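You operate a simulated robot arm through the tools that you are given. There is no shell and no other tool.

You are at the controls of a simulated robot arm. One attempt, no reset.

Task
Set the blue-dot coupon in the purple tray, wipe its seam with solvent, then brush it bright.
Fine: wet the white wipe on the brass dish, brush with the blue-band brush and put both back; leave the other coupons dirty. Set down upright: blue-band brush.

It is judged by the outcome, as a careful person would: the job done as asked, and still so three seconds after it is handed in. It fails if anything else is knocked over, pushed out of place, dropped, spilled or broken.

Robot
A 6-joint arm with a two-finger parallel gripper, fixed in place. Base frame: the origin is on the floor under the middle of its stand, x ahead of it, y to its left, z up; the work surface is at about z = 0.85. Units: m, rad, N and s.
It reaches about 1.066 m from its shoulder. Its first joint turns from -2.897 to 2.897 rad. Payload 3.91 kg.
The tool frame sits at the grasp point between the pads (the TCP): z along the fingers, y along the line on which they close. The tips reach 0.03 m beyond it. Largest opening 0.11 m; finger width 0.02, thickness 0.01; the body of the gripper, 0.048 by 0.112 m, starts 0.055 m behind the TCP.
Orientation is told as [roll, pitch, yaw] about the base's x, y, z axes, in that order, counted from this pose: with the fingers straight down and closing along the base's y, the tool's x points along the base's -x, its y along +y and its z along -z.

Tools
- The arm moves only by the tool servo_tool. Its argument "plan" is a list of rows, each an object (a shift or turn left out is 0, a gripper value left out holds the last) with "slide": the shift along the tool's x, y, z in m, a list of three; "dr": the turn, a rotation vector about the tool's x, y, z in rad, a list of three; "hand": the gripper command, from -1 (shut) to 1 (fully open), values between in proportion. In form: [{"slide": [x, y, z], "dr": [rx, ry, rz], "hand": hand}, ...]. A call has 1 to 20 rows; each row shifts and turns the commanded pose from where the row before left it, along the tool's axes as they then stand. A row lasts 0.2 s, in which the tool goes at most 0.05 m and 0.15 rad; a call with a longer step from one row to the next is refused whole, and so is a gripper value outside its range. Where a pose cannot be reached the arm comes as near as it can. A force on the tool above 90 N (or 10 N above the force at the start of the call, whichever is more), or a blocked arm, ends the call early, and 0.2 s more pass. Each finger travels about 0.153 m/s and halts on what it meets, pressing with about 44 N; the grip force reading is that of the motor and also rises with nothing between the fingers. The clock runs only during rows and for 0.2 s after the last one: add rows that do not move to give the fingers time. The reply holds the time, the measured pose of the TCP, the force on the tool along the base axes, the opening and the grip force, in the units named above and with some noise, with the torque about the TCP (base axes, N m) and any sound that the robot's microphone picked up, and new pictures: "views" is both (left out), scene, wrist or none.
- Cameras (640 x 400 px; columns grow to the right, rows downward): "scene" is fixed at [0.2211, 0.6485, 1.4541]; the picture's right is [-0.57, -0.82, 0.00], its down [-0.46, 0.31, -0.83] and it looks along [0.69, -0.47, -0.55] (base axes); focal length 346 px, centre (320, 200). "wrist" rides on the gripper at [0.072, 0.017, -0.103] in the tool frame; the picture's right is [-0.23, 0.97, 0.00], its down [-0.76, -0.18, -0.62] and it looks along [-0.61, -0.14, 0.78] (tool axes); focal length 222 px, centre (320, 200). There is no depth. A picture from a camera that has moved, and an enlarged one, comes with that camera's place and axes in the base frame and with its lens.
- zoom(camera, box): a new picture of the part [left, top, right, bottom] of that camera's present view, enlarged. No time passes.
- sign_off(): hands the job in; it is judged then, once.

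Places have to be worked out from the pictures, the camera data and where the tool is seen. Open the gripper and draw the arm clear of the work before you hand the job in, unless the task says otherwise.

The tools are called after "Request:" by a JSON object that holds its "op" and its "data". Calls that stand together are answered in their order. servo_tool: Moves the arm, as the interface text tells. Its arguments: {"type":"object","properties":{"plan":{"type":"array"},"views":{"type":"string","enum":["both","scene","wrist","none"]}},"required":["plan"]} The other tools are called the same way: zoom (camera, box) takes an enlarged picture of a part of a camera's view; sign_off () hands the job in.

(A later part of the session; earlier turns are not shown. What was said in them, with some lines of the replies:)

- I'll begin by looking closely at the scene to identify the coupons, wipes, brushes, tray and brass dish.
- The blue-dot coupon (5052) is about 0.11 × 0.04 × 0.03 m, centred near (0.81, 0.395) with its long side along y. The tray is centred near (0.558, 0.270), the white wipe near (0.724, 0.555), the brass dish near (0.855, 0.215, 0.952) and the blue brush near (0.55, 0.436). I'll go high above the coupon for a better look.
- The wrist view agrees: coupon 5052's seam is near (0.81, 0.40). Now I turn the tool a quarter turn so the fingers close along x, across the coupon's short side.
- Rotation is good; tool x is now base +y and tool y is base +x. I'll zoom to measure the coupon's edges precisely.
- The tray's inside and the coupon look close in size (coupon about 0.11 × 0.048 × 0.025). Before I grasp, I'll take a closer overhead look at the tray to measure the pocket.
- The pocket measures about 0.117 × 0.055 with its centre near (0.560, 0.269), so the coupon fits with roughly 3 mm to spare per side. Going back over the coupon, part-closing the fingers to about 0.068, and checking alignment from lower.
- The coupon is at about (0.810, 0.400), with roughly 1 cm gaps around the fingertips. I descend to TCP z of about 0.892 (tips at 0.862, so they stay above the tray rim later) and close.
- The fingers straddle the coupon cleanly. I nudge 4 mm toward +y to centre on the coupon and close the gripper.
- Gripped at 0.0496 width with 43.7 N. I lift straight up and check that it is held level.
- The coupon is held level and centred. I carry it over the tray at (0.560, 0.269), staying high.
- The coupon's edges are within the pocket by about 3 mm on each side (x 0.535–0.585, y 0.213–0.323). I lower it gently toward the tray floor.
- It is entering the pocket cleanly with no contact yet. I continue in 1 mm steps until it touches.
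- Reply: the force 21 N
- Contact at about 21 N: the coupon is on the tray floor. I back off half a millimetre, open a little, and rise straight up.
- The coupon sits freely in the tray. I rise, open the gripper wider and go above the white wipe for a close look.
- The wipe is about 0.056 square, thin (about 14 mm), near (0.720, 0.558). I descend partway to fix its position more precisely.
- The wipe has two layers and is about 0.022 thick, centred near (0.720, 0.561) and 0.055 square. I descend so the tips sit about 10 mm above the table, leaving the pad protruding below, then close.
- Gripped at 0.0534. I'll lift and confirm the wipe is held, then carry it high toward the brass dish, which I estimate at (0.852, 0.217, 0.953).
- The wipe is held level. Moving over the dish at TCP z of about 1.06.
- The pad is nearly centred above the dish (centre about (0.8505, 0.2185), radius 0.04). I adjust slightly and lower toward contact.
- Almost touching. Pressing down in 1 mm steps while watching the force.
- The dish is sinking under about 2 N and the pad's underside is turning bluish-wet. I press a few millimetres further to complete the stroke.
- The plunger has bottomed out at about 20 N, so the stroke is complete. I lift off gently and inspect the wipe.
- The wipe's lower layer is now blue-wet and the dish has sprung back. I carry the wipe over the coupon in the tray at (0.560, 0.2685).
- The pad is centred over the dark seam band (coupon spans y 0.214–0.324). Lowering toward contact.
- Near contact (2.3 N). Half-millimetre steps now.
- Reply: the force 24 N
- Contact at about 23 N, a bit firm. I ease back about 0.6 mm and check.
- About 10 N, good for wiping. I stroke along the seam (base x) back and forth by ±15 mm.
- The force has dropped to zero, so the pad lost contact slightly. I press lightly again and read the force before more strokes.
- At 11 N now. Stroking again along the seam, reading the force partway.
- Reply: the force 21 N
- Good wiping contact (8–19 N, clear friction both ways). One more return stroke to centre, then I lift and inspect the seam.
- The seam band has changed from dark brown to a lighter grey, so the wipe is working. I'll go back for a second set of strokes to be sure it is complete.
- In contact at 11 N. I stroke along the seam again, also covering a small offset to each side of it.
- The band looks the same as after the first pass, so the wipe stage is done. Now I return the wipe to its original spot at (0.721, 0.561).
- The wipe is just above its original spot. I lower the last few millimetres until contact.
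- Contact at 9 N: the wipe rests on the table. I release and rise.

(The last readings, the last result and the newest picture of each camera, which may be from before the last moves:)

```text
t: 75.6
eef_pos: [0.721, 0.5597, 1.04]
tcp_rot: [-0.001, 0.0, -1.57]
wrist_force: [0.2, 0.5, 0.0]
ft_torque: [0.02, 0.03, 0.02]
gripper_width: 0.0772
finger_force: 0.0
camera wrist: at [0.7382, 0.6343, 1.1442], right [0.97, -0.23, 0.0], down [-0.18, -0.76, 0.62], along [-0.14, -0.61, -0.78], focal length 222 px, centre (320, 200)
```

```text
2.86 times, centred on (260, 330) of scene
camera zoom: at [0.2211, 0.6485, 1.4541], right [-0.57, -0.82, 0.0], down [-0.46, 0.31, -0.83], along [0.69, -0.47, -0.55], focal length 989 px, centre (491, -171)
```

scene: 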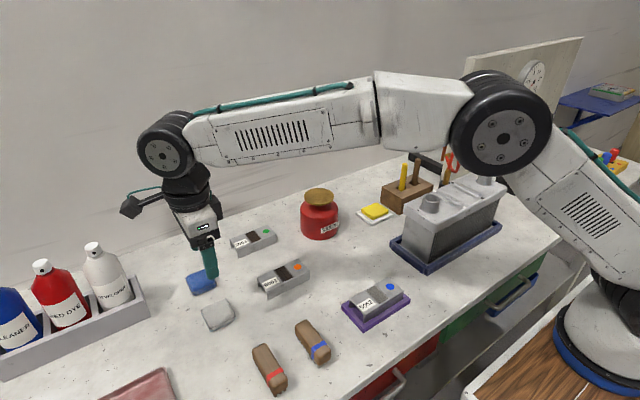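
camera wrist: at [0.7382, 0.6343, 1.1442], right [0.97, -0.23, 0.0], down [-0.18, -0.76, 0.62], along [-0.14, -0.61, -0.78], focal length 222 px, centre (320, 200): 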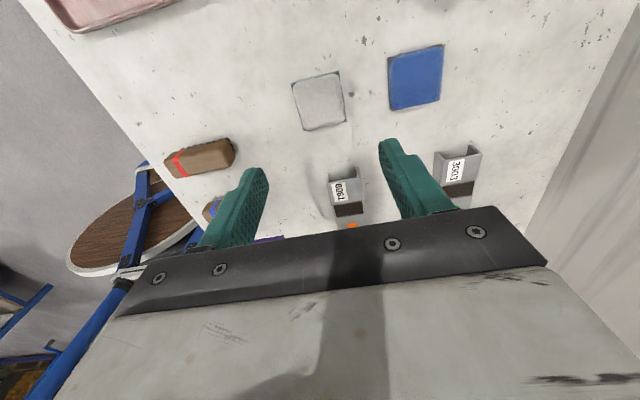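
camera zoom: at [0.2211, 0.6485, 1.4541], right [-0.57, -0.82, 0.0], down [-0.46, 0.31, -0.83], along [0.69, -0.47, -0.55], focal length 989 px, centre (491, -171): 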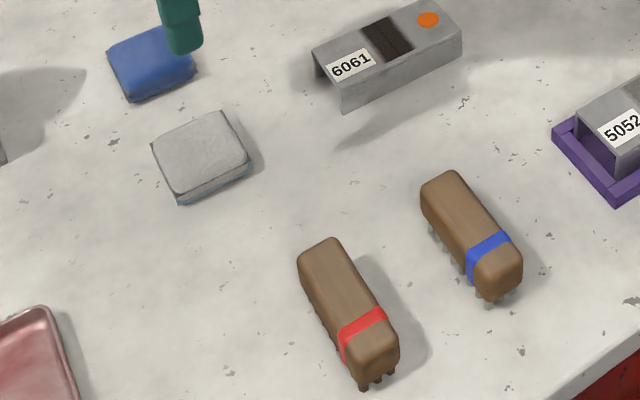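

The wipe is back in its spot. Now I turn the tool back to yaw 0 and go above the blue-band brush near (0.55, 0.436).

Request:
{"op": "servo_tool", "data": {"plan": [{"dr": [0, 0, -0.1428]}, {"dr": [0, 0, -0.1428]}, {"dr": [0, 0, -0.1428]}, {"dr": [0, 0, -0.1428]}, {"dr": [0, 0, -0.1428]}, {"dr": [0, 0, -0.1428]}, {"dr": [0, 0, -0.1428]}, {"dr": [0, 0, -0.1428]}, {"dr": [0, 0, -0.1428]}, {"dr": [0, 0, -0.1428]}, {"dr": [0, 0, -0.1428]}, {"slide": [0.0342, -0.025, 0]}, {"slide": [0.0342, -0.025, 0]}, {"slide": [0.0342, -0.025, 0]}, {"slide": [0.0342, -0.025, 0]}, {"slide": [0.0342, -0.025, 0]}, {}, {}, {}]}}

Request:
{"op": "zoom", "data": {"camera": "wrist", "box": [230, 60, 430, 220]}}

Request:
{"op": "zoom", "data": {"camera": "scene", "box": [280, 300, 350, 380]}}

```text
t: 79.6
eef_pos: [0.5503, 0.4349, 1.0392]
tcp_rot: [0.0, 0.0, 0.001]
wrist_force: [-0.5, 0.4, -0.1]
ft_torque: [0.03, -0.03, 0.0]
gripper_width: 0.0768
finger_force: 0.2
camera wrist: at [0.478, 0.4527, 1.144], right [0.23, 0.97, 0.0], down [0.76, -0.18, 0.62], along [0.61, -0.14, -0.78], focal length 222 px, centre (320, 200)
```

scene: 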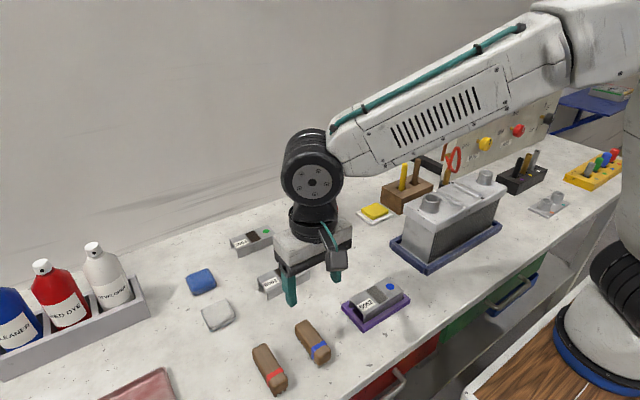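
wrist: 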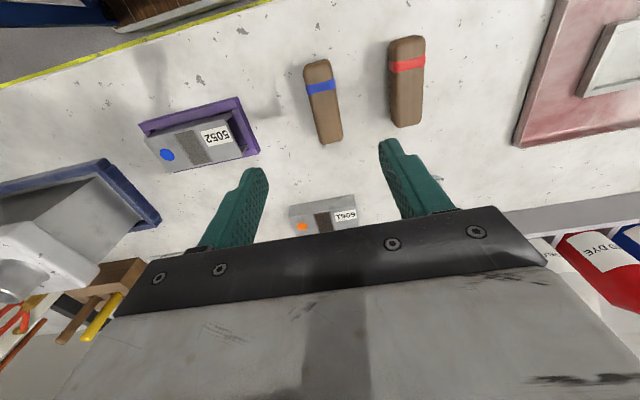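

```text
2.50 times, centred on (330, 140) of wrist
camera zoom: at [0.478, 0.4527, 1.144], right [0.23, 0.97, 0.0], down [0.76, -0.18, 0.62], along [0.61, -0.14, -0.78], focal length 555 px, centre (295, 350)
```

zoom: 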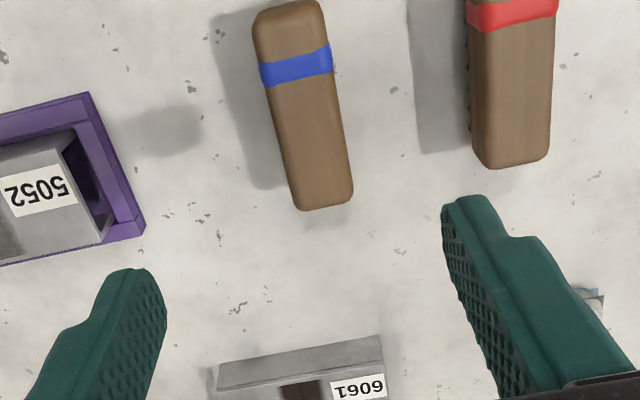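

```text
5.00 times, centred on (315, 340) of scene
camera zoom: at [0.2211, 0.6485, 1.4541], right [-0.57, -0.82, 0.0], down [-0.46, 0.31, -0.83], along [0.69, -0.47, -0.55], focal length 1730 px, centre (345, -500)
```

zoom: 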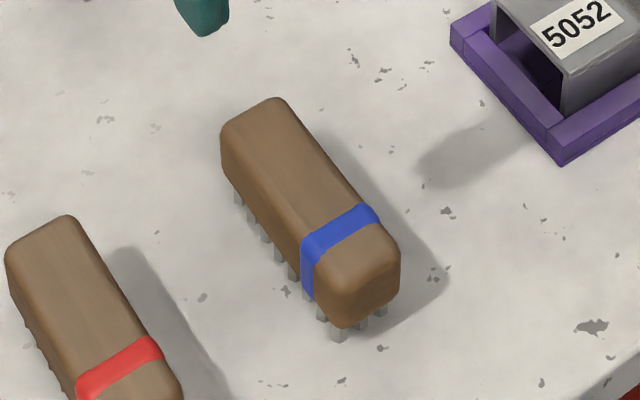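

The blue-band brush sits on its bristles, body top near z = 0.888, centre near (0.55, 0.4395), aligned with x within about 2°. I lower partway and recheck before gripping.

Request:
{"op": "servo_tool", "data": {"plan": [{"slide": [0, 0.0034, 0.03]}, {"slide": [0, 0, 0.04]}, {"slide": [0, 0, 0.03]}, {}, {}, {}]}}

Request:
{"op": "zoom", "data": {"camera": "wrist", "box": [220, 40, 420, 220]}}

Request:
{"op": "zoom", "data": {"camera": "scene", "box": [270, 290, 350, 380]}}

```text
t: 81.0
eef_pos: [0.5475, 0.4369, 0.9408]
tcp_rot: [0.001, 0.001, 0.001]
wrist_force: [-0.2, 0.7, 0.8]
ft_torque: [0.0, -0.01, 0.0]
gripper_width: 0.0768
finger_force: 0.1
camera wrist: at [0.4769, 0.455, 1.045], right [0.23, 0.97, 0.0], down [0.76, -0.18, 0.62], along [0.61, -0.14, -0.78], focal length 222 px, centre (320, 200)
```

scene: 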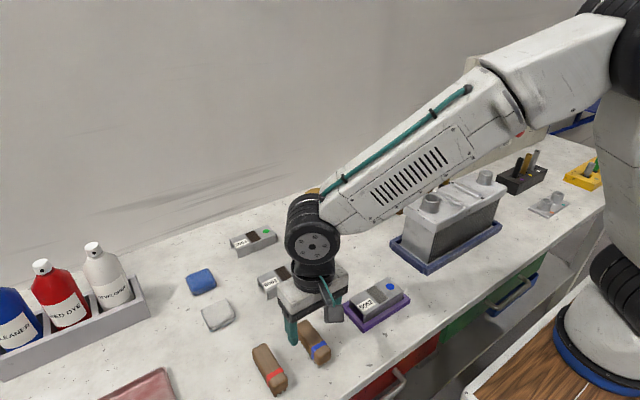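
wrist: 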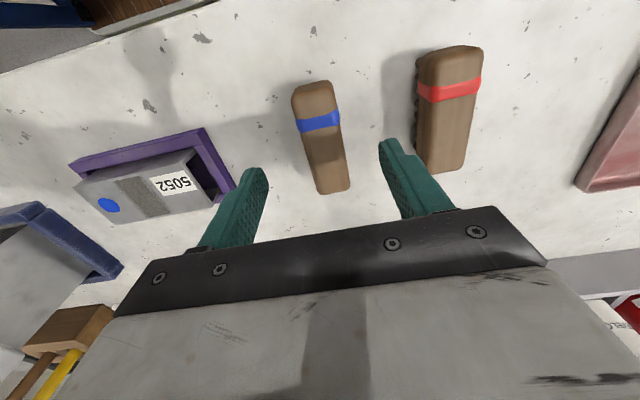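

```text
2.22 times, centred on (320, 130) of wrist
camera zoom: at [0.4769, 0.455, 1.045], right [0.23, 0.97, 0.0], down [0.76, -0.18, 0.62], along [0.61, -0.14, -0.78], focal length 494 px, centre (320, 356)
```

zoom: 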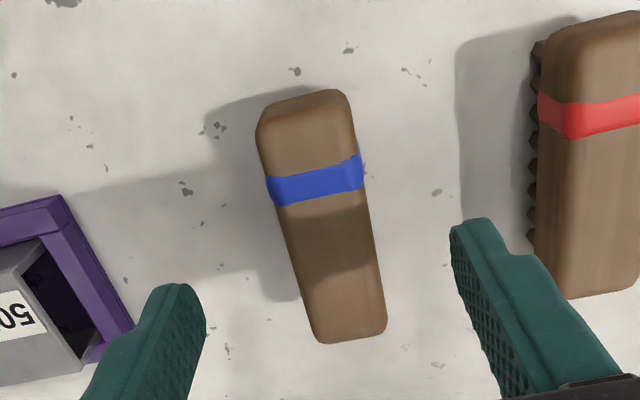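

```text
4.44 times, centred on (310, 335) of scene
camera zoom: at [0.2211, 0.6485, 1.4541], right [-0.57, -0.82, 0.0], down [-0.46, 0.31, -0.83], along [0.69, -0.47, -0.55], focal length 1538 px, centre (364, -400)
```

zoom: 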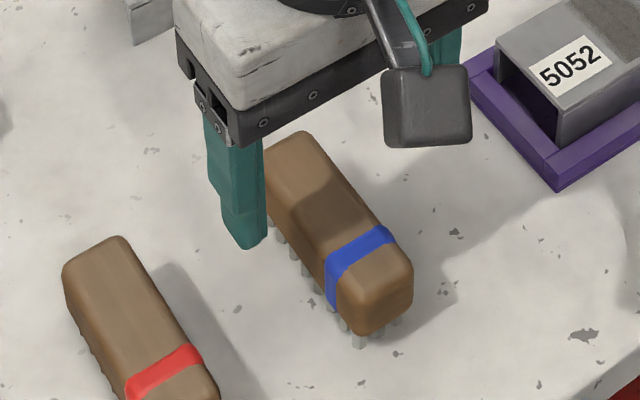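

The brush centre is about 3 mm to +x and +y of the tool axis. I correct, narrow the opening to about 0.06, and descend so the tips stop at z of about 0.868, above the bristles.

Request:
{"op": "servo_tool", "data": {"plan": [{"slide": [-0.003, 0.003, 0.005], "hand": 0.1}, {"slide": [0, 0, 0.015]}, {"slide": [0, 0, 0.015]}, {"slide": [0, 0, 0.0073]}, {}, {}]}}

Request:
{"op": "zoom", "data": {"camera": "wrist", "box": [220, 60, 420, 230]}}

Request:
{"op": "zoom", "data": {"camera": "scene", "box": [270, 290, 350, 380]}}

```text
t: 82.4
eef_pos: [0.5523, 0.4409, 0.8982]
tcp_rot: [-0.001, 0.002, -0.001]
wrist_force: [0.1, 0.8, -0.3]
ft_torque: [-0.02, -0.02, 0.0]
gripper_width: 0.0606
finger_force: 0.0
camera wrist: at [0.48, 0.4595, 1.0025], right [0.23, 0.97, 0.0], down [0.76, -0.18, 0.62], along [0.61, -0.14, -0.78], focal length 222 px, centre (320, 200)
```

scene: 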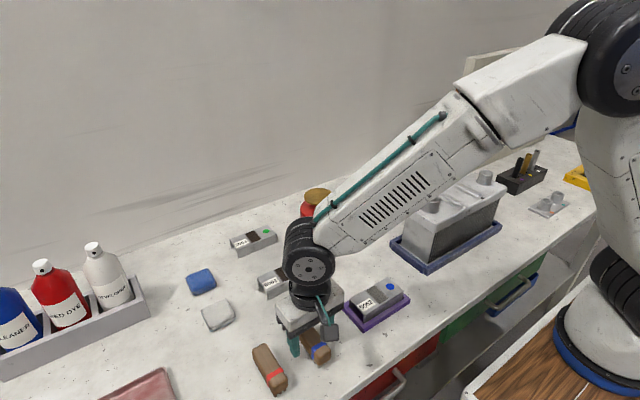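
wrist: 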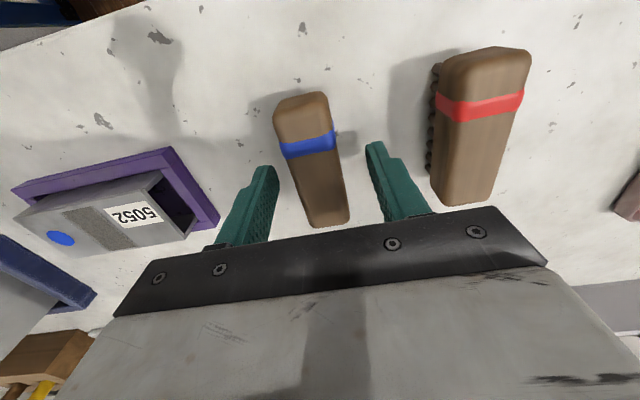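

```text
2.35 times, centred on (320, 145) of wrist
camera zoom: at [0.48, 0.4595, 1.0025], right [0.23, 0.97, 0.0], down [0.76, -0.18, 0.62], along [0.61, -0.14, -0.78], focal length 523 px, centre (320, 329)
```

zoom: 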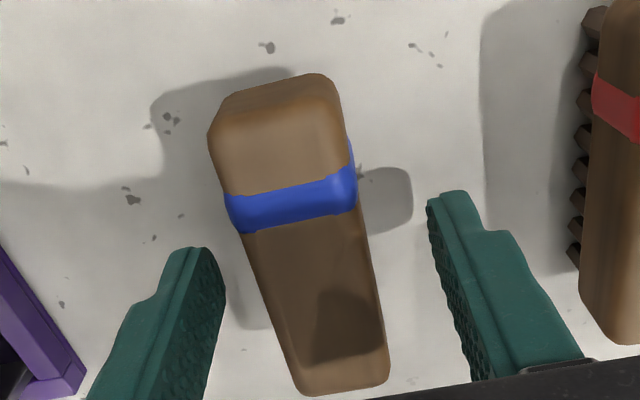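

```text
4.44 times, centred on (310, 335) of scene
camera zoom: at [0.2211, 0.6485, 1.4541], right [-0.57, -0.82, 0.0], down [-0.46, 0.31, -0.83], along [0.69, -0.47, -0.55], focal length 1538 px, centre (364, -400)
```

zoom: 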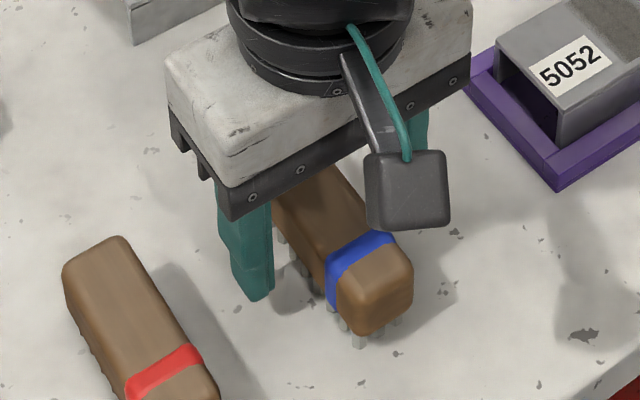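

Well aligned (within about 1 mm and 1–2°). I nudge 1 mm and close.

Request:
{"op": "servo_tool", "data": {"plan": [{"slide": [0, -0.001, 0]}, {}, {"hand": -1}, {}, {}, {}], "views": "wrist"}}

Request:
{"op": "zoom", "data": {"camera": "wrist", "box": [220, 60, 420, 230]}}

```text
t: 83.8
eef_pos: [0.553, 0.4395, 0.8977]
tcp_rot: [-0.001, 0.001, 0.0]
wrist_force: [-0.3, -0.3, -0.6]
ft_torque: [-0.01, 0.01, -0.02]
gripper_width: 0.0289
finger_force: 43.7
camera wrist: at [0.4806, 0.4583, 1.0026], right [0.23, 0.97, 0.0], down [0.76, -0.18, 0.62], along [0.61, -0.14, -0.78], focal length 222 px, centre (320, 200)
```

wrist: 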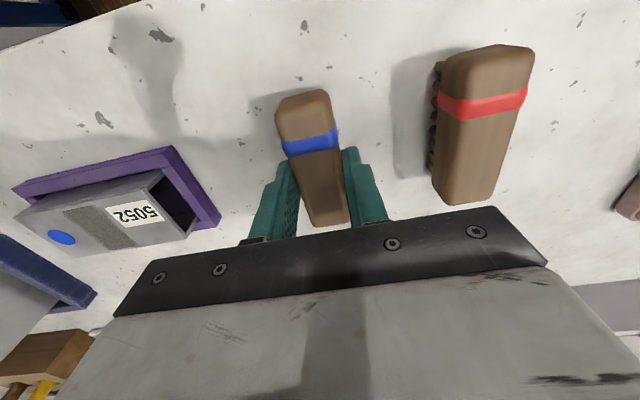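

```text
2.35 times, centred on (320, 145) of wrist
camera zoom: at [0.4806, 0.4583, 1.0026], right [0.23, 0.97, 0.0], down [0.76, -0.18, 0.62], along [0.61, -0.14, -0.78], focal length 523 px, centre (320, 329)
```

zoom: 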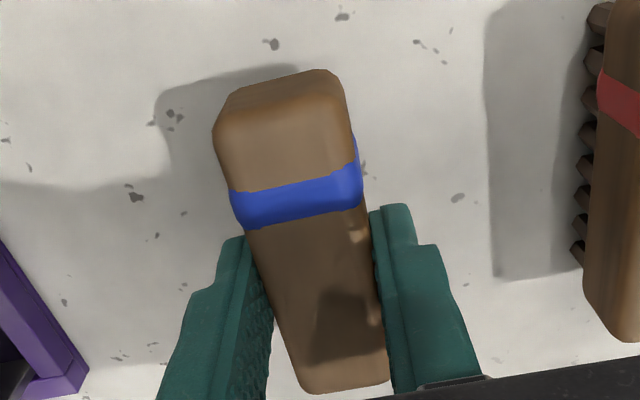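

Gripped at 0.029. I lift and carry the brush over the coupon, stopping above contact.

Request:
{"op": "servo_tool", "data": {"plan": [{"slide": [0, 0, -0.01]}, {"slide": [0, 0, -0.03]}, {"slide": [0, 0, -0.04]}, {"slide": [0, 0, -0.02]}, {"slide": [-0.0018, -0.043, 0]}, {"slide": [-0.0018, -0.043, 0]}, {"slide": [-0.0018, -0.043, 0]}, {"slide": [-0.0017, -0.043, 0]}, {}, {"slide": [0, 0, 0.03]}, {}, {}, {}]}}

Request:
{"op": "zoom", "data": {"camera": "wrist", "box": [200, 40, 420, 220]}}

Request:
{"op": "zoom", "data": {"camera": "scene", "box": [330, 240, 430, 340]}}

```text
t: 86.6
eef_pos: [0.5573, 0.268, 0.9681]
tcp_rot: [0.0, 0.0, 0.001]
wrist_force: [-0.2, 0.2, -1.0]
ft_torque: [-0.02, -0.02, 0.01]
gripper_width: 0.029
finger_force: 43.6
camera wrist: at [0.4856, 0.2864, 1.0715], right [0.23, 0.97, 0.0], down [0.76, -0.18, 0.62], along [0.61, -0.14, -0.78], focal length 222 px, centre (320, 200)
```

scene: 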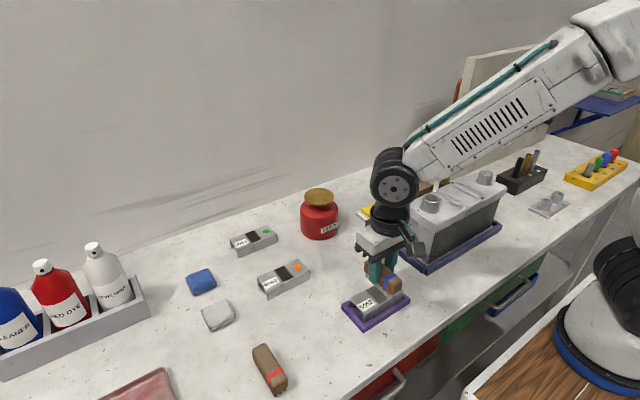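
wrist: 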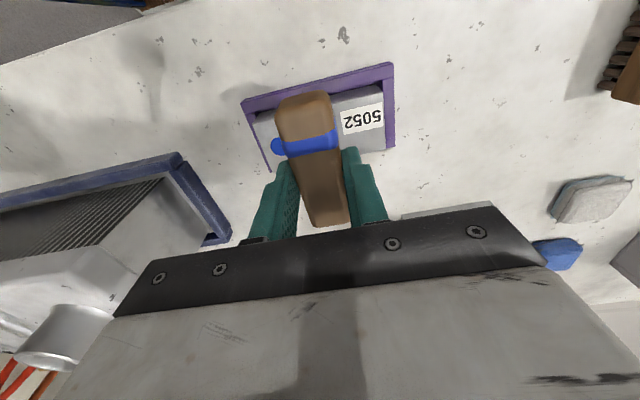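

```text
2.22 times, centred on (310, 130) of wrist
camera zoom: at [0.4856, 0.2864, 1.0715], right [0.23, 0.97, 0.0], down [0.76, -0.18, 0.62], along [0.61, -0.14, -0.78], focal length 494 px, centre (342, 356)
```

zoom: 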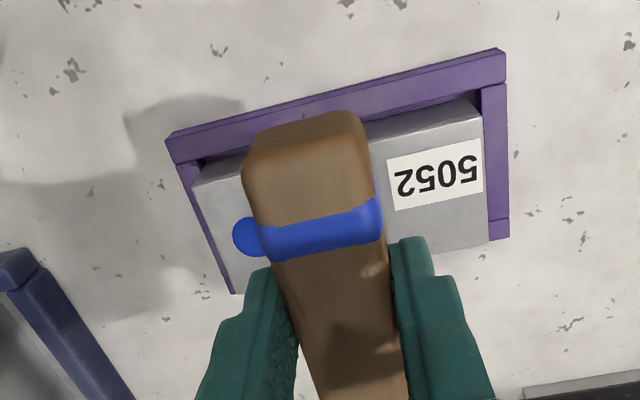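

```text
4.00 times, centred on (380, 290) of scene
camera zoom: at [0.2211, 0.6485, 1.4541], right [-0.57, -0.82, 0.0], down [-0.46, 0.31, -0.83], along [0.69, -0.47, -0.55], focal length 1384 px, centre (80, -160)
```

zoom: 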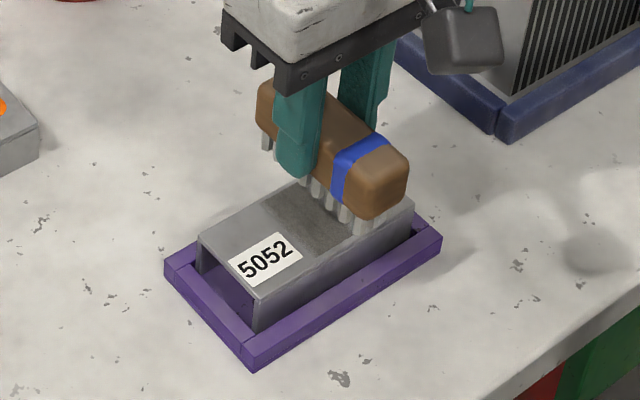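

The brush is lined up over the seam (coupon centre about y = 0.270). I lower toward contact.

Request:
{"op": "servo_tool", "data": {"plan": [{"slide": [0, 0, 0.015]}, {"slide": [0, 0, 0.012]}, {"slide": [0, 0, 0.003]}, {"slide": [0, 0, 0.001]}, {"slide": [0, 0, 0.001]}, {}, {}], "views": "scene"}}

Request:
{"op": "zoom", "data": {"camera": "scene", "box": [330, 240, 430, 340]}}

```text
t: 88.2
eef_pos: [0.5588, 0.2684, 0.9347]
tcp_rot: [0.0, -0.001, 0.001]
wrist_force: [-0.1, 0.6, -1.0]
ft_torque: [-0.01, -0.01, -0.01]
gripper_width: 0.0289
finger_force: 44.2
```

scene: 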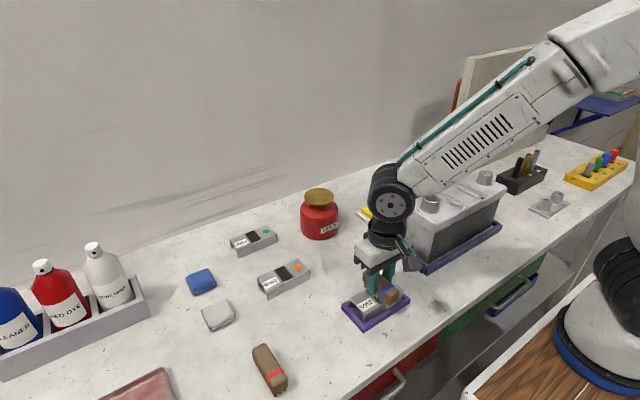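

```text
4.00 times, centred on (380, 290) of scene
camera zoom: at [0.2211, 0.6485, 1.4541], right [-0.57, -0.82, 0.0], down [-0.46, 0.31, -0.83], along [0.69, -0.47, -0.55], focal length 1384 px, centre (80, -160)
```

zoom: 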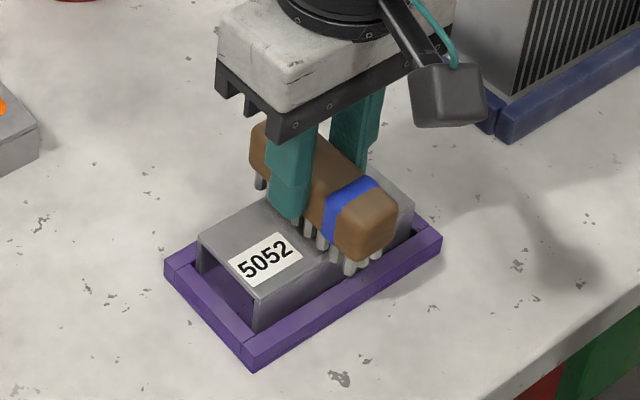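

Not touching yet. Half-millimetre steps downward.

Request:
{"op": "servo_tool", "data": {"plan": [{"slide": [0, 0, 0.001]}, {"slide": [0, 0, 0.0007]}, {}, {}], "views": "none"}}

Request:
{"op": "servo_tool", "data": {"plan": [{"slide": [0, 0, 0.0007]}, {}, {}], "views": "none"}}

```text
t: 89.2
eef_pos: [0.5606, 0.2692, 0.9345]
tcp_rot: [-0.001, 0.0, 0.001]
wrist_force: [-0.2, -0.7, -0.7]
ft_torque: [0.02, 0.0, 0.02]
gripper_width: 0.0291
finger_force: 43.9
```

```text
t: 90.0
eef_pos: [0.5589, 0.2681, 0.934]
tcp_rot: [0.001, 0.0, 0.0]
wrist_force: [0.2, -0.3, -0.2]
ft_torque: [0.0, 0.0, 0.02]
gripper_width: 0.0288
finger_force: 43.8
```

Request:
{"op": "servo_tool", "data": {"plan": [{"slide": [0, 0, 0.0007]}, {}, {}], "views": "none"}}

Request:
{"op": "servo_tool", "data": {"plan": [{"slide": [0, 0, 0.0006]}, {}, {}], "views": "none"}}

```text
t: 90.8
eef_pos: [0.5601, 0.2673, 0.932]
tcp_rot: [0.0, 0.0, -0.002]
wrist_force: [0.0, 0.5, -0.5]
ft_torque: [0.0, 0.0, 0.02]
gripper_width: 0.0289
finger_force: 43.8
```

```text
t: 91.6
eef_pos: [0.5603, 0.2689, 0.9318]
tcp_rot: [0.001, -0.001, -0.001]
wrist_force: [0.5, 0.3, 0.2]
ft_torque: [0.0, 0.01, -0.01]
gripper_width: 0.0288
finger_force: 44.2
```

Request:
{"op": "servo_tool", "data": {"plan": [{"slide": [0, 0, 0.0006]}, {}, {}], "views": "none"}}

Request:
{"op": "servo_tool", "data": {"plan": [{"slide": [0, 0, 0.0006]}, {}, {}], "views": "scene"}}

Request:
{"op": "zoom", "data": {"camera": "scene", "box": [340, 260, 420, 330]}}

```text
t: 92.4
eef_pos: [0.5604, 0.2682, 0.9326]
tcp_rot: [0.001, -0.002, 0.0]
wrist_force: [2.1, -1.7, 11.5]
ft_torque: [-0.04, -0.04, 0.01]
gripper_width: 0.0292
finger_force: 44.2
```

```text
t: 93.2
eef_pos: [0.5597, 0.2681, 0.9318]
tcp_rot: [0.001, -0.001, 0.0]
wrist_force: [4.8, -2.8, 27.8]
ft_torque: [-0.11, -0.13, 0.0]
gripper_width: 0.0289
finger_force: 44.0
```

scene: 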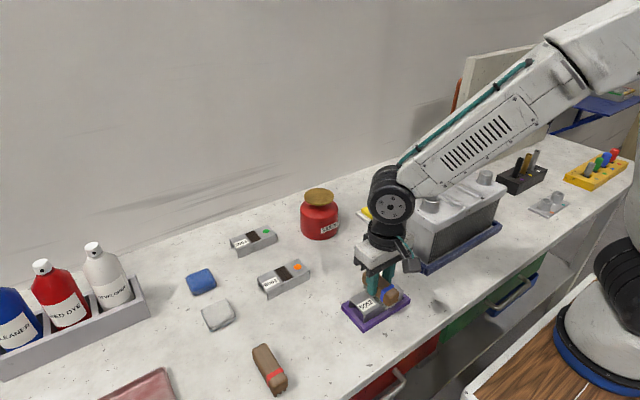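

```text
5.71 times, centred on (380, 295) of scene
camera zoom: at [0.2211, 0.6485, 1.4541], right [-0.57, -0.82, 0.0], down [-0.46, 0.31, -0.83], along [0.69, -0.47, -0.55], focal length 1977 px, centre (-23, -343)
```

zoom: 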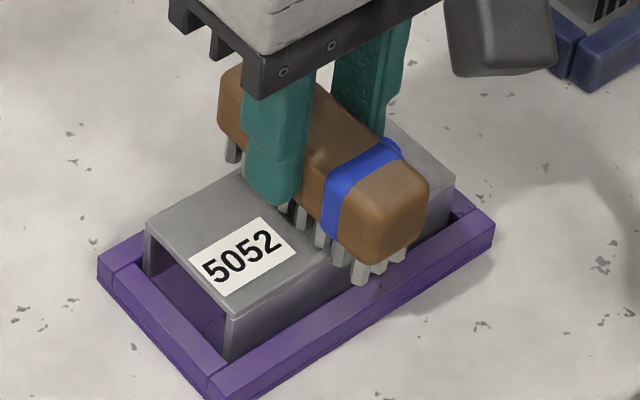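

Contact at about 28 N, a bit firm. I ease back 0.7 mm, then brush along the seam in small strokes.

Request:
{"op": "servo_tool", "data": {"plan": [{"slide": [0, 0, -0.0008]}, {}, {}], "views": "none"}}

Request:
{"op": "servo_tool", "data": {"plan": [{"slide": [0.005, 0, 0]}, {"slide": [0.005, 0, 0]}, {"slide": [0.005, 0, 0]}], "views": "none"}}

```text
t: 94.0
eef_pos: [0.559, 0.2689, 0.9315]
tcp_rot: [0.0, 0.0, 0.001]
wrist_force: [5.2, 1.2, 16.4]
ft_torque: [0.04, -0.3, 0.03]
gripper_width: 0.0292
finger_force: 44.1
```

```text
t: 94.8
eef_pos: [0.5459, 0.2688, 0.9324]
tcp_rot: [0.003, -0.003, 0.0]
wrist_force: [8.1, 0.2, 23.0]
ft_torque: [0.01, -0.6, 0.0]
gripper_width: 0.0289
finger_force: 44.1
```

Request:
{"op": "servo_tool", "data": {"plan": [{"slide": [-0.005, 0, 0]}, {"slide": [-0.005, 0, 0]}, {"slide": [-0.005, 0, 0]}, {"slide": [-0.005, 0, 0]}, {"slide": [-0.005, 0, 0]}, {"slide": [-0.005, 0, 0]}], "views": "none"}}

Request:
{"op": "servo_tool", "data": {"plan": [{"slide": [0.005, 0, 0]}, {"slide": [0.005, 0, 0]}, {"slide": [0.005, 0, 0]}, {"slide": [0.005, 0, 0]}, {"slide": [0.005, 0, 0]}, {"slide": [0.005, 0, 0]}], "views": "scene"}}

Request:
{"op": "zoom", "data": {"camera": "scene", "box": [340, 260, 420, 330]}}

```text
t: 96.2
eef_pos: [0.5737, 0.2679, 0.9325]
tcp_rot: [0.0, 0.0, 0.0]
wrist_force: [-4.3, 0.0, 12.7]
ft_torque: [0.0, 0.51, 0.0]
gripper_width: 0.029
finger_force: 44.0
```

```text
t: 97.6
eef_pos: [0.546, 0.2679, 0.932]
tcp_rot: [0.0, -0.001, 0.001]
wrist_force: [2.8, -0.4, 7.3]
ft_torque: [-0.03, -0.21, -0.02]
gripper_width: 0.0289
finger_force: 43.7
```

scene: 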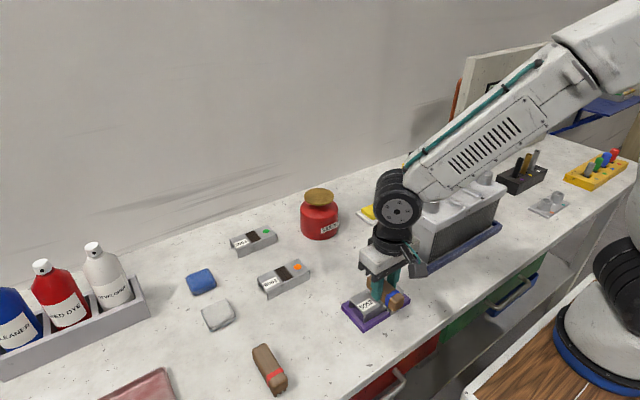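

```text
5.71 times, centred on (380, 295) of scene
camera zoom: at [0.2211, 0.6485, 1.4541], right [-0.57, -0.82, 0.0], down [-0.46, 0.31, -0.83], along [0.69, -0.47, -0.55], focal length 1977 px, centre (-23, -343)
```

zoom: 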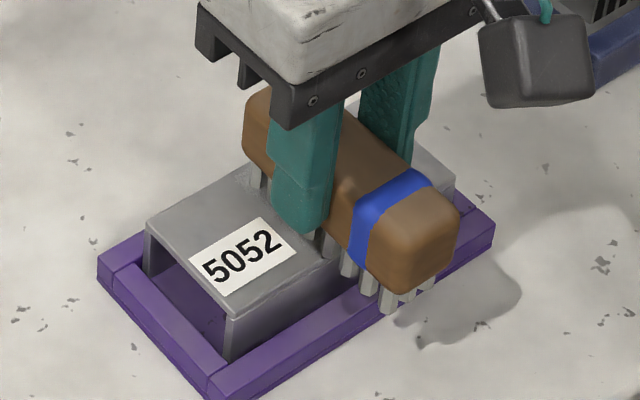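

Brushing contact is steady. I do several more full strokes along the seam.

Request:
{"op": "servo_tool", "data": {"plan": [{"slide": [-0.006, 0, 0.0003]}, {"slide": [-0.006, 0, 0]}, {"slide": [-0.006, 0, 0]}, {"slide": [-0.006, 0, 0]}, {"slide": [-0.006, 0, 0]}, {"slide": [0.006, 0, 0]}, {"slide": [0.006, 0, 0]}, {"slide": [0.006, 0, 0]}, {"slide": [0.006, 0, 0]}, {"slide": [0.006, 0, 0]}, {"slide": [-0.006, 0, 0]}, {"slide": [-0.006, 0, 0]}, {"slide": [-0.006, 0, 0]}, {"slide": [-0.006, 0, 0]}, {"slide": [-0.006, 0, 0]}], "views": "none"}}

Request:
{"op": "servo_tool", "data": {"plan": [{"slide": [0.006, 0, 0]}, {"slide": [0.006, 0, 0]}, {"slide": [0.006, 0, 0]}, {"slide": [0.006, 0, 0]}, {"slide": [0.006, 0, 0]}, {"slide": [-0.006, 0, 0]}, {"slide": [-0.006, 0, 0]}, {"slide": [-0.003, 0, 0]}, {}], "views": "none"}}

```text
t: 100.8
eef_pos: [0.5744, 0.2678, 0.9323]
tcp_rot: [0.0, 0.001, 0.0]
wrist_force: [-4.2, 0.3, 9.6]
ft_torque: [-0.01, 0.25, 0.01]
gripper_width: 0.0294
finger_force: 43.8
```

```text
t: 102.8
eef_pos: [0.5585, 0.2678, 0.9319]
tcp_rot: [0.0, 0.0, 0.0]
wrist_force: [-1.9, 0.4, 5.5]
ft_torque: [-0.01, 0.13, 0.0]
gripper_width: 0.0289
finger_force: 44.3
```

Now I lift the brush, move it aside toward +y, and inspect the seam.

Request:
{"op": "servo_tool", "data": {"plan": [{"slide": [0, 0, -0.003]}, {"slide": [0, 0, -0.01]}, {"slide": [0, 0, -0.03]}, {"slide": [0, 0.03, -0.03]}, {"slide": [0, 0.04, 0]}, {"slide": [0, 0.04, 0]}, {}, {}]}}

Request:
{"op": "zoom", "data": {"camera": "scene", "box": [330, 260, 420, 340]}}

Request:
{"op": "zoom", "data": {"camera": "wrist", "box": [130, 60, 350, 220]}}

```text
t: 104.6
eef_pos: [0.562, 0.3772, 1.0038]
tcp_rot: [-0.001, 0.0, 0.0]
wrist_force: [-0.5, 0.5, -1.4]
ft_torque: [-0.05, 0.01, 0.02]
gripper_width: 0.0289
finger_force: 43.9
camera wrist: at [0.4893, 0.3957, 1.1081], right [0.23, 0.97, 0.0], down [0.76, -0.18, 0.62], along [0.61, -0.14, -0.78], focal length 222 px, centre (320, 200)
```

scene: 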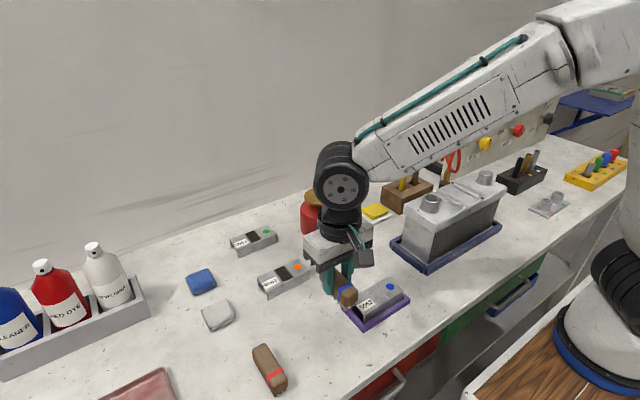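
wrist: 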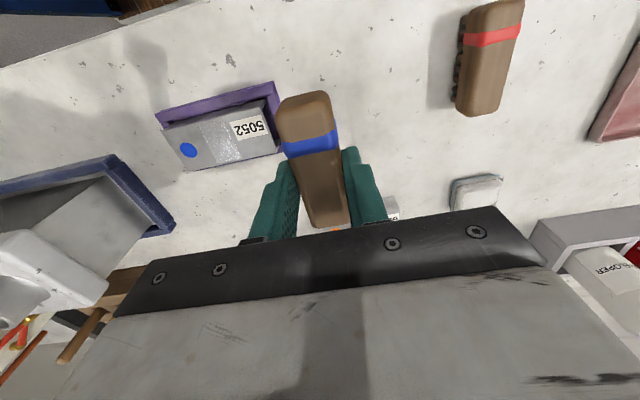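

```text
5.00 times, centred on (375, 300) of scene
camera zoom: at [0.2211, 0.6485, 1.4541], right [-0.57, -0.82, 0.0], down [-0.46, 0.31, -0.83], along [0.69, -0.47, -0.55], focal length 1730 px, centre (45, -300)
```

zoom: 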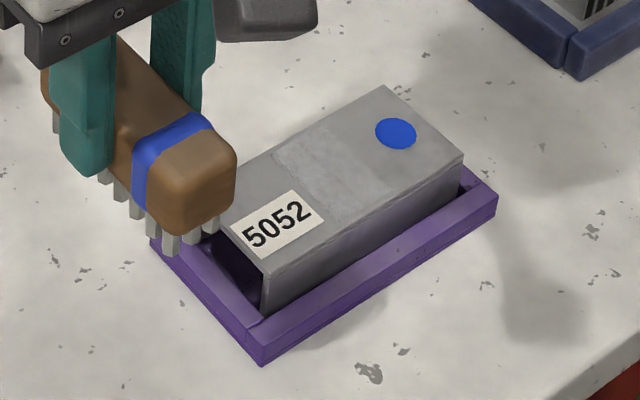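

```text
2.50 times, centred on (240, 140) of wrist
camera zoom: at [0.4893, 0.3957, 1.1081], right [0.23, 0.97, 0.0], down [0.76, -0.18, 0.62], along [0.61, -0.14, -0.78], focal length 555 px, centre (520, 350)
```

zoom: 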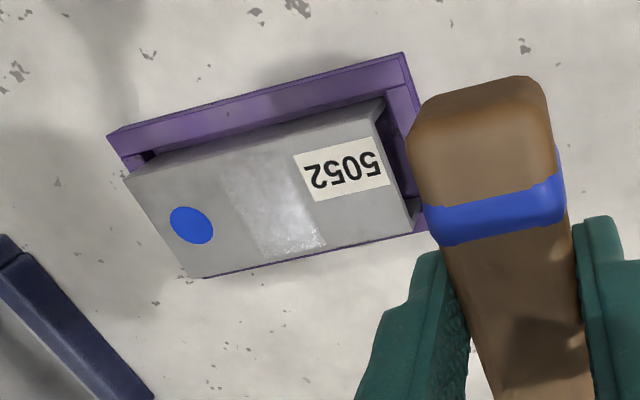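

The seam is now bright silver. I return the blue-band brush to its original spot at (0.553, 0.4415), bristles down.

Request:
{"op": "servo_tool", "data": {"plan": [{"slide": [0.0036, 0.031, 0]}, {"slide": [0.0035, 0.031, 0]}, {}, {"slide": [0, 0, 0.04]}, {"slide": [0, 0, 0.035]}, {"slide": [0, 0, 0.02]}, {"slide": [0, 0, 0.007]}, {}, {}]}}

Request:
{"op": "zoom", "data": {"camera": "scene", "box": [270, 290, 350, 380]}}

```text
t: 106.6
eef_pos: [0.5535, 0.44, 0.9024]
tcp_rot: [-0.001, 0.001, 0.0]
wrist_force: [-0.1, -0.3, -0.3]
ft_torque: [-0.01, 0.02, -0.02]
gripper_width: 0.0291
finger_force: 44.1
camera wrist: at [0.4817, 0.4588, 1.0074], right [0.23, 0.97, 0.0], down [0.76, -0.18, 0.62], along [0.61, -0.14, -0.78], focal length 222 px, centre (320, 200)
```

scene: 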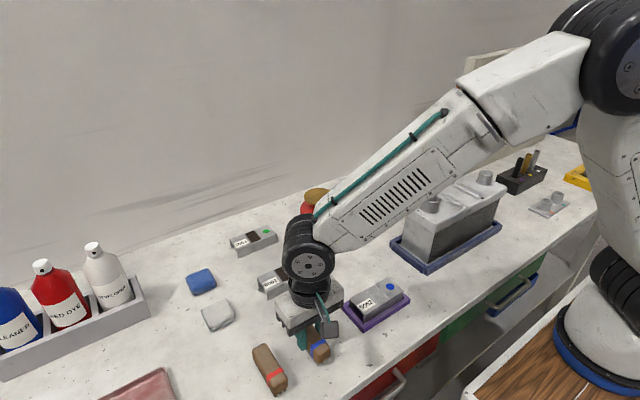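
wrist: 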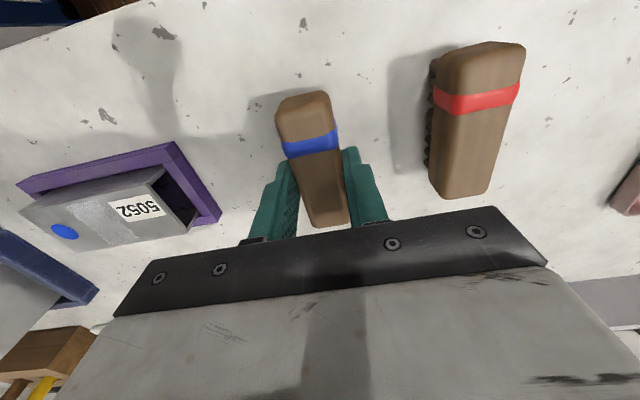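

```text
4.44 times, centred on (310, 335) of scene
camera zoom: at [0.2211, 0.6485, 1.4541], right [-0.57, -0.82, 0.0], down [-0.46, 0.31, -0.83], along [0.69, -0.47, -0.55], focal length 1538 px, centre (364, -400)
```

zoom: 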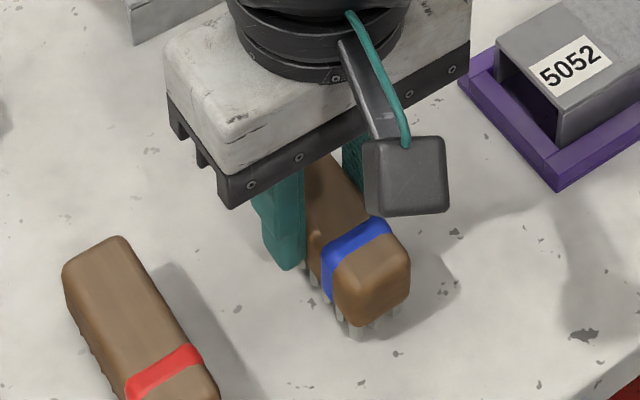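

The brush is about 4 mm above the table at its original place. Lowering gently to contact.

Request:
{"op": "servo_tool", "data": {"plan": [{"slide": [0, 0, 0.0015]}, {"slide": [0, 0, 0.0015]}, {"slide": [0, 0, 0.001]}, {}, {}], "views": "none"}}

Request:
{"op": "servo_tool", "data": {"plan": [{"slide": [0, 0, 0.0006]}, {}, {}], "views": "none"}}

```text
t: 107.8
eef_pos: [0.5548, 0.4412, 0.899]
tcp_rot: [0.0, -0.001, -0.002]
wrist_force: [0.4, -0.3, -1.6]
ft_torque: [0.0, 0.0, 0.02]
gripper_width: 0.0291
finger_force: 43.7
```

```text
t: 108.6
eef_pos: [0.5536, 0.4397, 0.8986]
tcp_rot: [-0.002, 0.001, 0.0]
wrist_force: [0.4, 0.1, -1.6]
ft_torque: [0.0, -0.03, -0.02]
gripper_width: 0.0289
finger_force: 43.7
```

Request:
{"op": "servo_tool", "data": {"plan": [{"slide": [0, 0, 0.0006]}, {}, {}], "views": "none"}}

Request:
{"op": "servo_tool", "data": {"plan": [{"slide": [0, 0, 0.0005]}, {}, {}], "views": "none"}}

```text
t: 109.4
eef_pos: [0.5537, 0.4391, 0.8979]
tcp_rot: [-0.001, -0.001, 0.001]
wrist_force: [1.0, 0.5, 7.9]
ft_torque: [-0.01, 0.09, -0.01]
gripper_width: 0.0289
finger_force: 44.2
```

```text
t: 110.2
eef_pos: [0.5527, 0.4405, 0.8979]
tcp_rot: [0.002, -0.002, 0.0]
wrist_force: [1.1, -6.4, 27.3]
ft_torque: [-0.34, 0.17, 0.01]
gripper_width: 0.029
finger_force: 44.1
```

The brush is standing on its bristles. I take off the excess load, open gently, and rise straight up.

Request:
{"op": "servo_tool", "data": {"plan": [{"slide": [0, 0, -0.0006]}, {}, {"hand": 0.0}, {}, {}, {"slide": [0, 0, -0.01]}, {"slide": [0, 0, -0.02]}, {"slide": [0, 0, -0.04]}, {"slide": [0, 0, -0.05]}, {"slide": [0, 0, -0.05]}, {"slide": [0, 0, -0.04]}, {}, {}]}}

Request:
{"op": "zoom", "data": {"camera": "scene", "box": [180, 260, 420, 390]}}

Request:
{"op": "zoom", "data": {"camera": "wrist", "box": [120, 20, 460, 220]}}

```text
t: 113.0
eef_pos: [0.5546, 0.4408, 1.1076]
tcp_rot: [0.001, 0.001, -0.001]
wrist_force: [-0.3, -0.7, 0.5]
ft_torque: [-0.03, 0.03, -0.01]
gripper_width: 0.055
finger_force: 0.1
camera wrist: at [0.4813, 0.4593, 1.2118], right [0.23, 0.97, 0.0], down [0.76, -0.18, 0.62], along [0.61, -0.14, -0.78], focal length 222 px, centre (320, 200)
```

scene: 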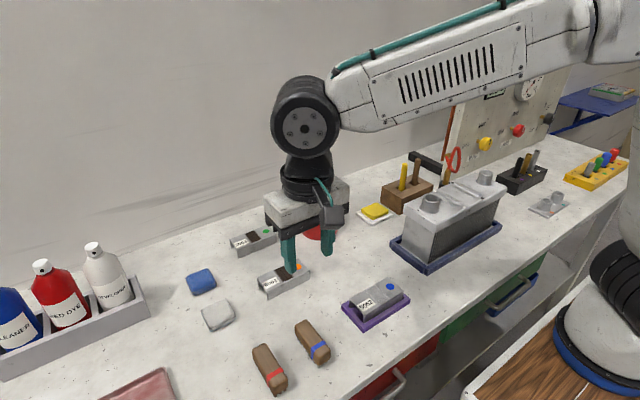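
wrist: 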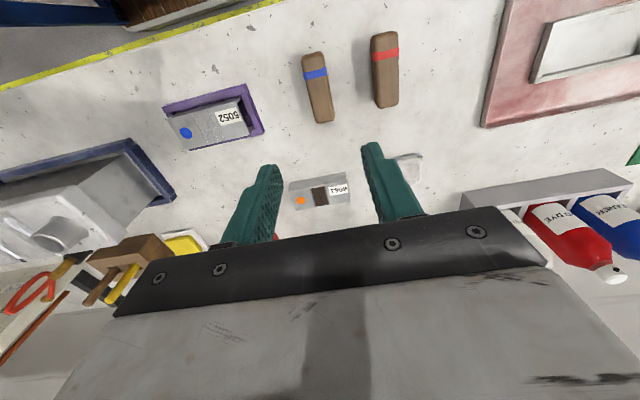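

```text
2.67 times, centred on (300, 325) of scene
camera zoom: at [0.2211, 0.6485, 1.4541], right [-0.57, -0.82, 0.0], down [-0.46, 0.31, -0.83], along [0.69, -0.47, -0.55], focal length 923 px, centre (373, -133)
```

zoom: 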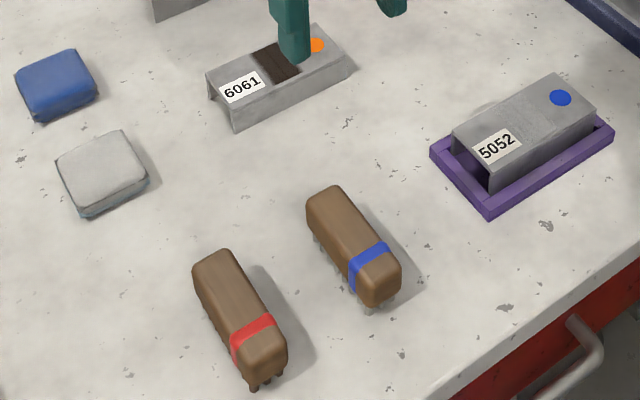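

```text
1.88 times, centred on (290, 120) of wrist
camera zoom: at [0.4813, 0.4593, 1.2118], right [0.23, 0.97, 0.0], down [0.76, -0.18, 0.62], along [0.61, -0.14, -0.78], focal length 418 px, centre (376, 351)
```

zoom: 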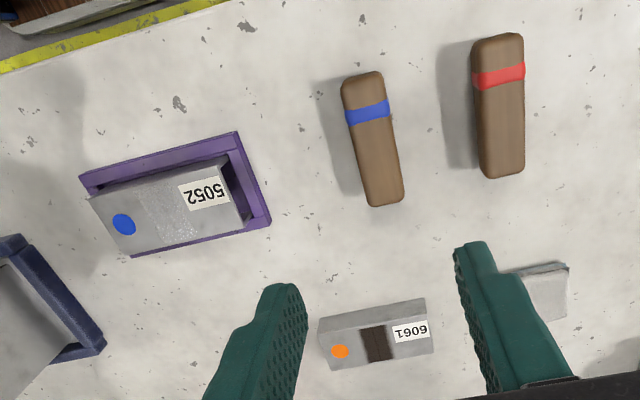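

Everything is in place: brush upright, wipe back, coupon bright in the tray. I open the gripper and draw the arm back to its starting pose, clear of the work.

Request:
{"op": "servo_tool", "data": {"plan": [{"slide": [0, 0, -0.04], "hand": 1}, {"slide": [0, 0, -0.04]}, {"slide": [0.0131, -0.0432, 0]}, {"slide": [0.0131, -0.0432, 0]}, {"slide": [0.0131, -0.0432, 0]}, {"slide": [0.0131, -0.0432, 0]}, {"slide": [0.0131, -0.0432, 0]}, {"slide": [0.0131, -0.0432, 0]}, {"slide": [0.0131, -0.0432, 0]}, {"slide": [0.0131, -0.0432, 0]}, {}, {}, {}]}}

Request:
{"op": "zoom", "data": {"camera": "scene", "box": [180, 180, 420, 330]}}

Request:
{"op": "zoom", "data": {"camera": "scene", "box": [330, 260, 420, 340]}}

Request:
{"op": "zoom", "data": {"camera": "scene", "box": [180, 280, 340, 400]}}

```text
t: 115.8
eef_pos: [0.4485, 0.0945, 1.189]
tcp_rot: [0.001, 0.0, -0.001]
wrist_force: [-0.5, 0.3, 0.3]
ft_torque: [-0.01, 0.02, 0.0]
gripper_width: 0.1099
finger_force: 0.1
camera wrist: at [0.3771, 0.1128, 1.2934], right [0.23, 0.97, 0.0], down [0.76, -0.18, 0.62], along [0.61, -0.14, -0.78], focal length 222 px, centre (320, 200)
```

scene: 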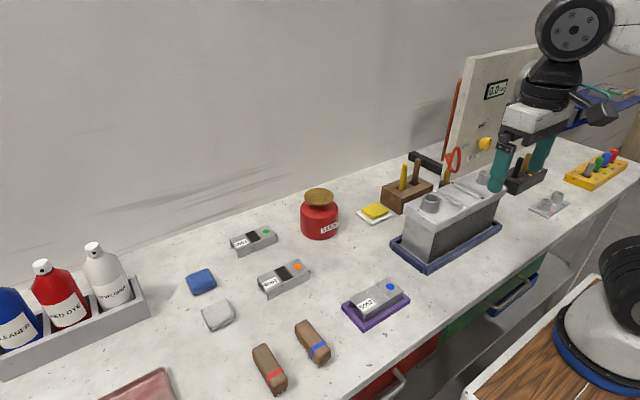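
wrist: 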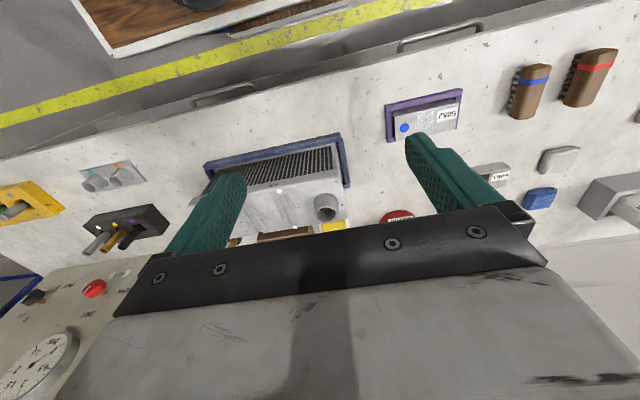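

```text
2.67 times, centred on (300, 255) of scene
camera zoom: at [0.2211, 0.6485, 1.4541], right [-0.57, -0.82, 0.0], down [-0.46, 0.31, -0.83], along [0.69, -0.47, -0.55], focal length 923 px, centre (373, 53)
```

zoom: 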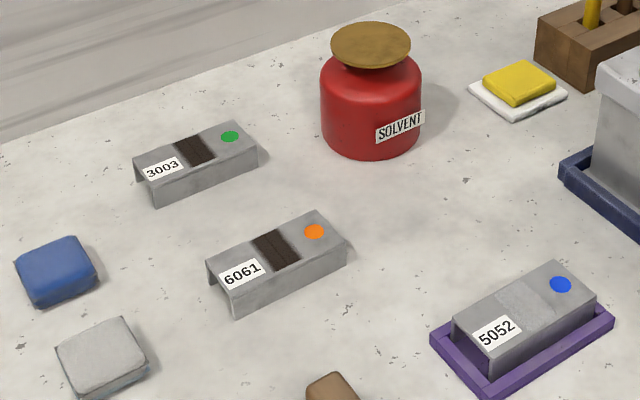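

```text
5.00 times, centred on (375, 300) of scene
camera zoom: at [0.2211, 0.6485, 1.4541], right [-0.57, -0.82, 0.0], down [-0.46, 0.31, -0.83], along [0.69, -0.47, -0.55], focal length 1730 px, centre (45, -300)
```

zoom: 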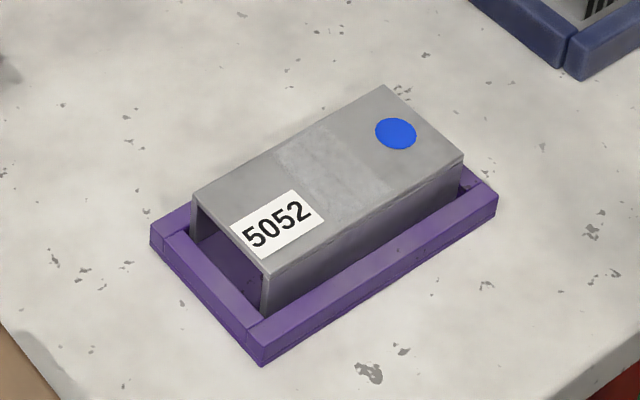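

```text
3.33 times, centred on (260, 340) of scene
camera zoom: at [0.2211, 0.6485, 1.4541], right [-0.57, -0.82, 0.0], down [-0.46, 0.31, -0.83], along [0.69, -0.47, -0.55], focal length 1153 px, centre (520, -267)
```

zoom: 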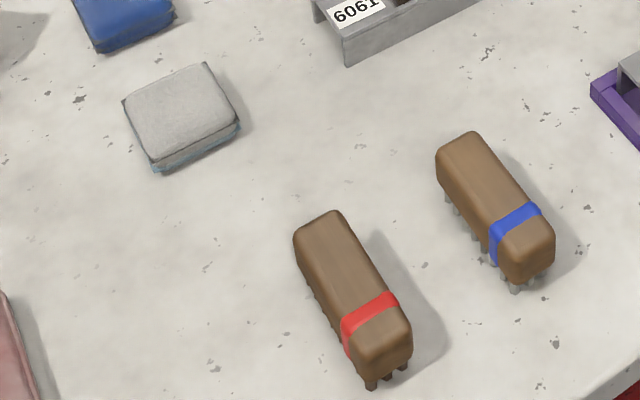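

A last close look at the coupon to confirm it is seated flat inside the tray.

Request:
{"op": "zoom", "data": {"camera": "scene", "box": [350, 285, 400, 325]}}

Request:
{"op": "zoom", "data": {"camera": "wrist", "box": [375, 80, 475, 150]}}

```text
10.00 times, centred on (375, 305) of scene
camera zoom: at [0.2211, 0.6485, 1.4541], right [-0.57, -0.82, 0.0], down [-0.46, 0.31, -0.83], along [0.69, -0.47, -0.55], focal length 3460 px, centre (-230, -850)
```

zoom: 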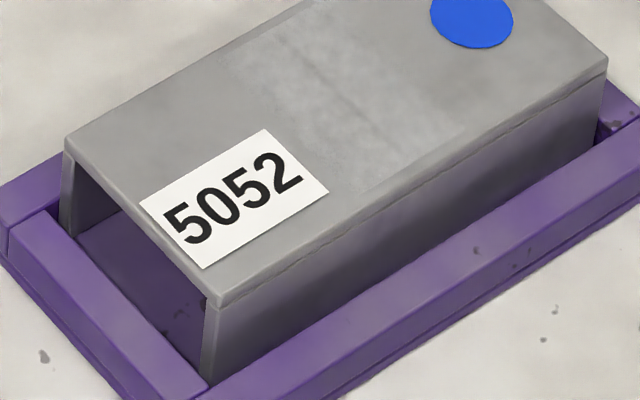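

```text
5.71 times, centred on (425, 115) of wrist
camera zoom: at [0.3771, 0.1128, 1.2934], right [0.23, 0.97, 0.0], down [0.76, -0.18, 0.62], along [0.61, -0.14, -0.78], focal length 1269 px, centre (-280, 686)
```

zoom: 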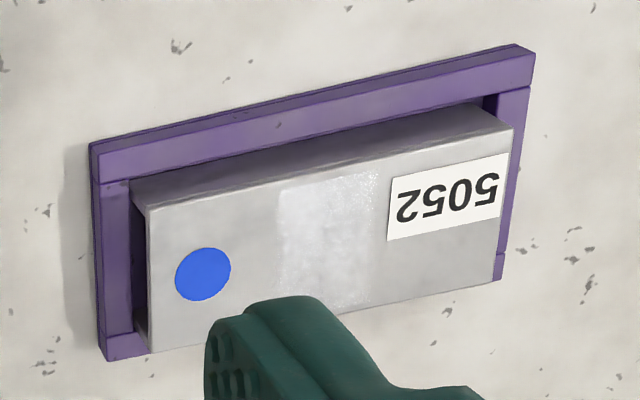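

The coupon is seated flat inside the tray with a bright seam. The wipe and the upright blue-band brush are back in place, and the other coupons are still dark. The solvent can is upright and the arm is clear, so I'm handing in.

Request:
{"op": "sign_off", "data": {}}

```text
The job is handed in.
```

The job is done and handed in. The blue-dot coupon (5052) sits flat in the purple tray, and its seam has been wiped with solvent and brushed to bright metal.

- **Wipe:** I wetted the white wipe by pressing it on the brass dish until the plunger bottomed out, then made two sets of strokes along the seam. It is back in its original spot, and the dish sprang back up.
- **Brush:** I used only the blue-band brush. It is back where it started, standing upright on its bristles.
- **Everything else:** The other two coupons are still dark. In the final pictures nothing was knocked over, spilled or out of place.
- **Coupon position:** It slid about 5 mm toward the +y end of the tray during wiping. It is still fully inside the rim and level.
- **Arm:** The gripper is open and the arm is back at its starting pose.
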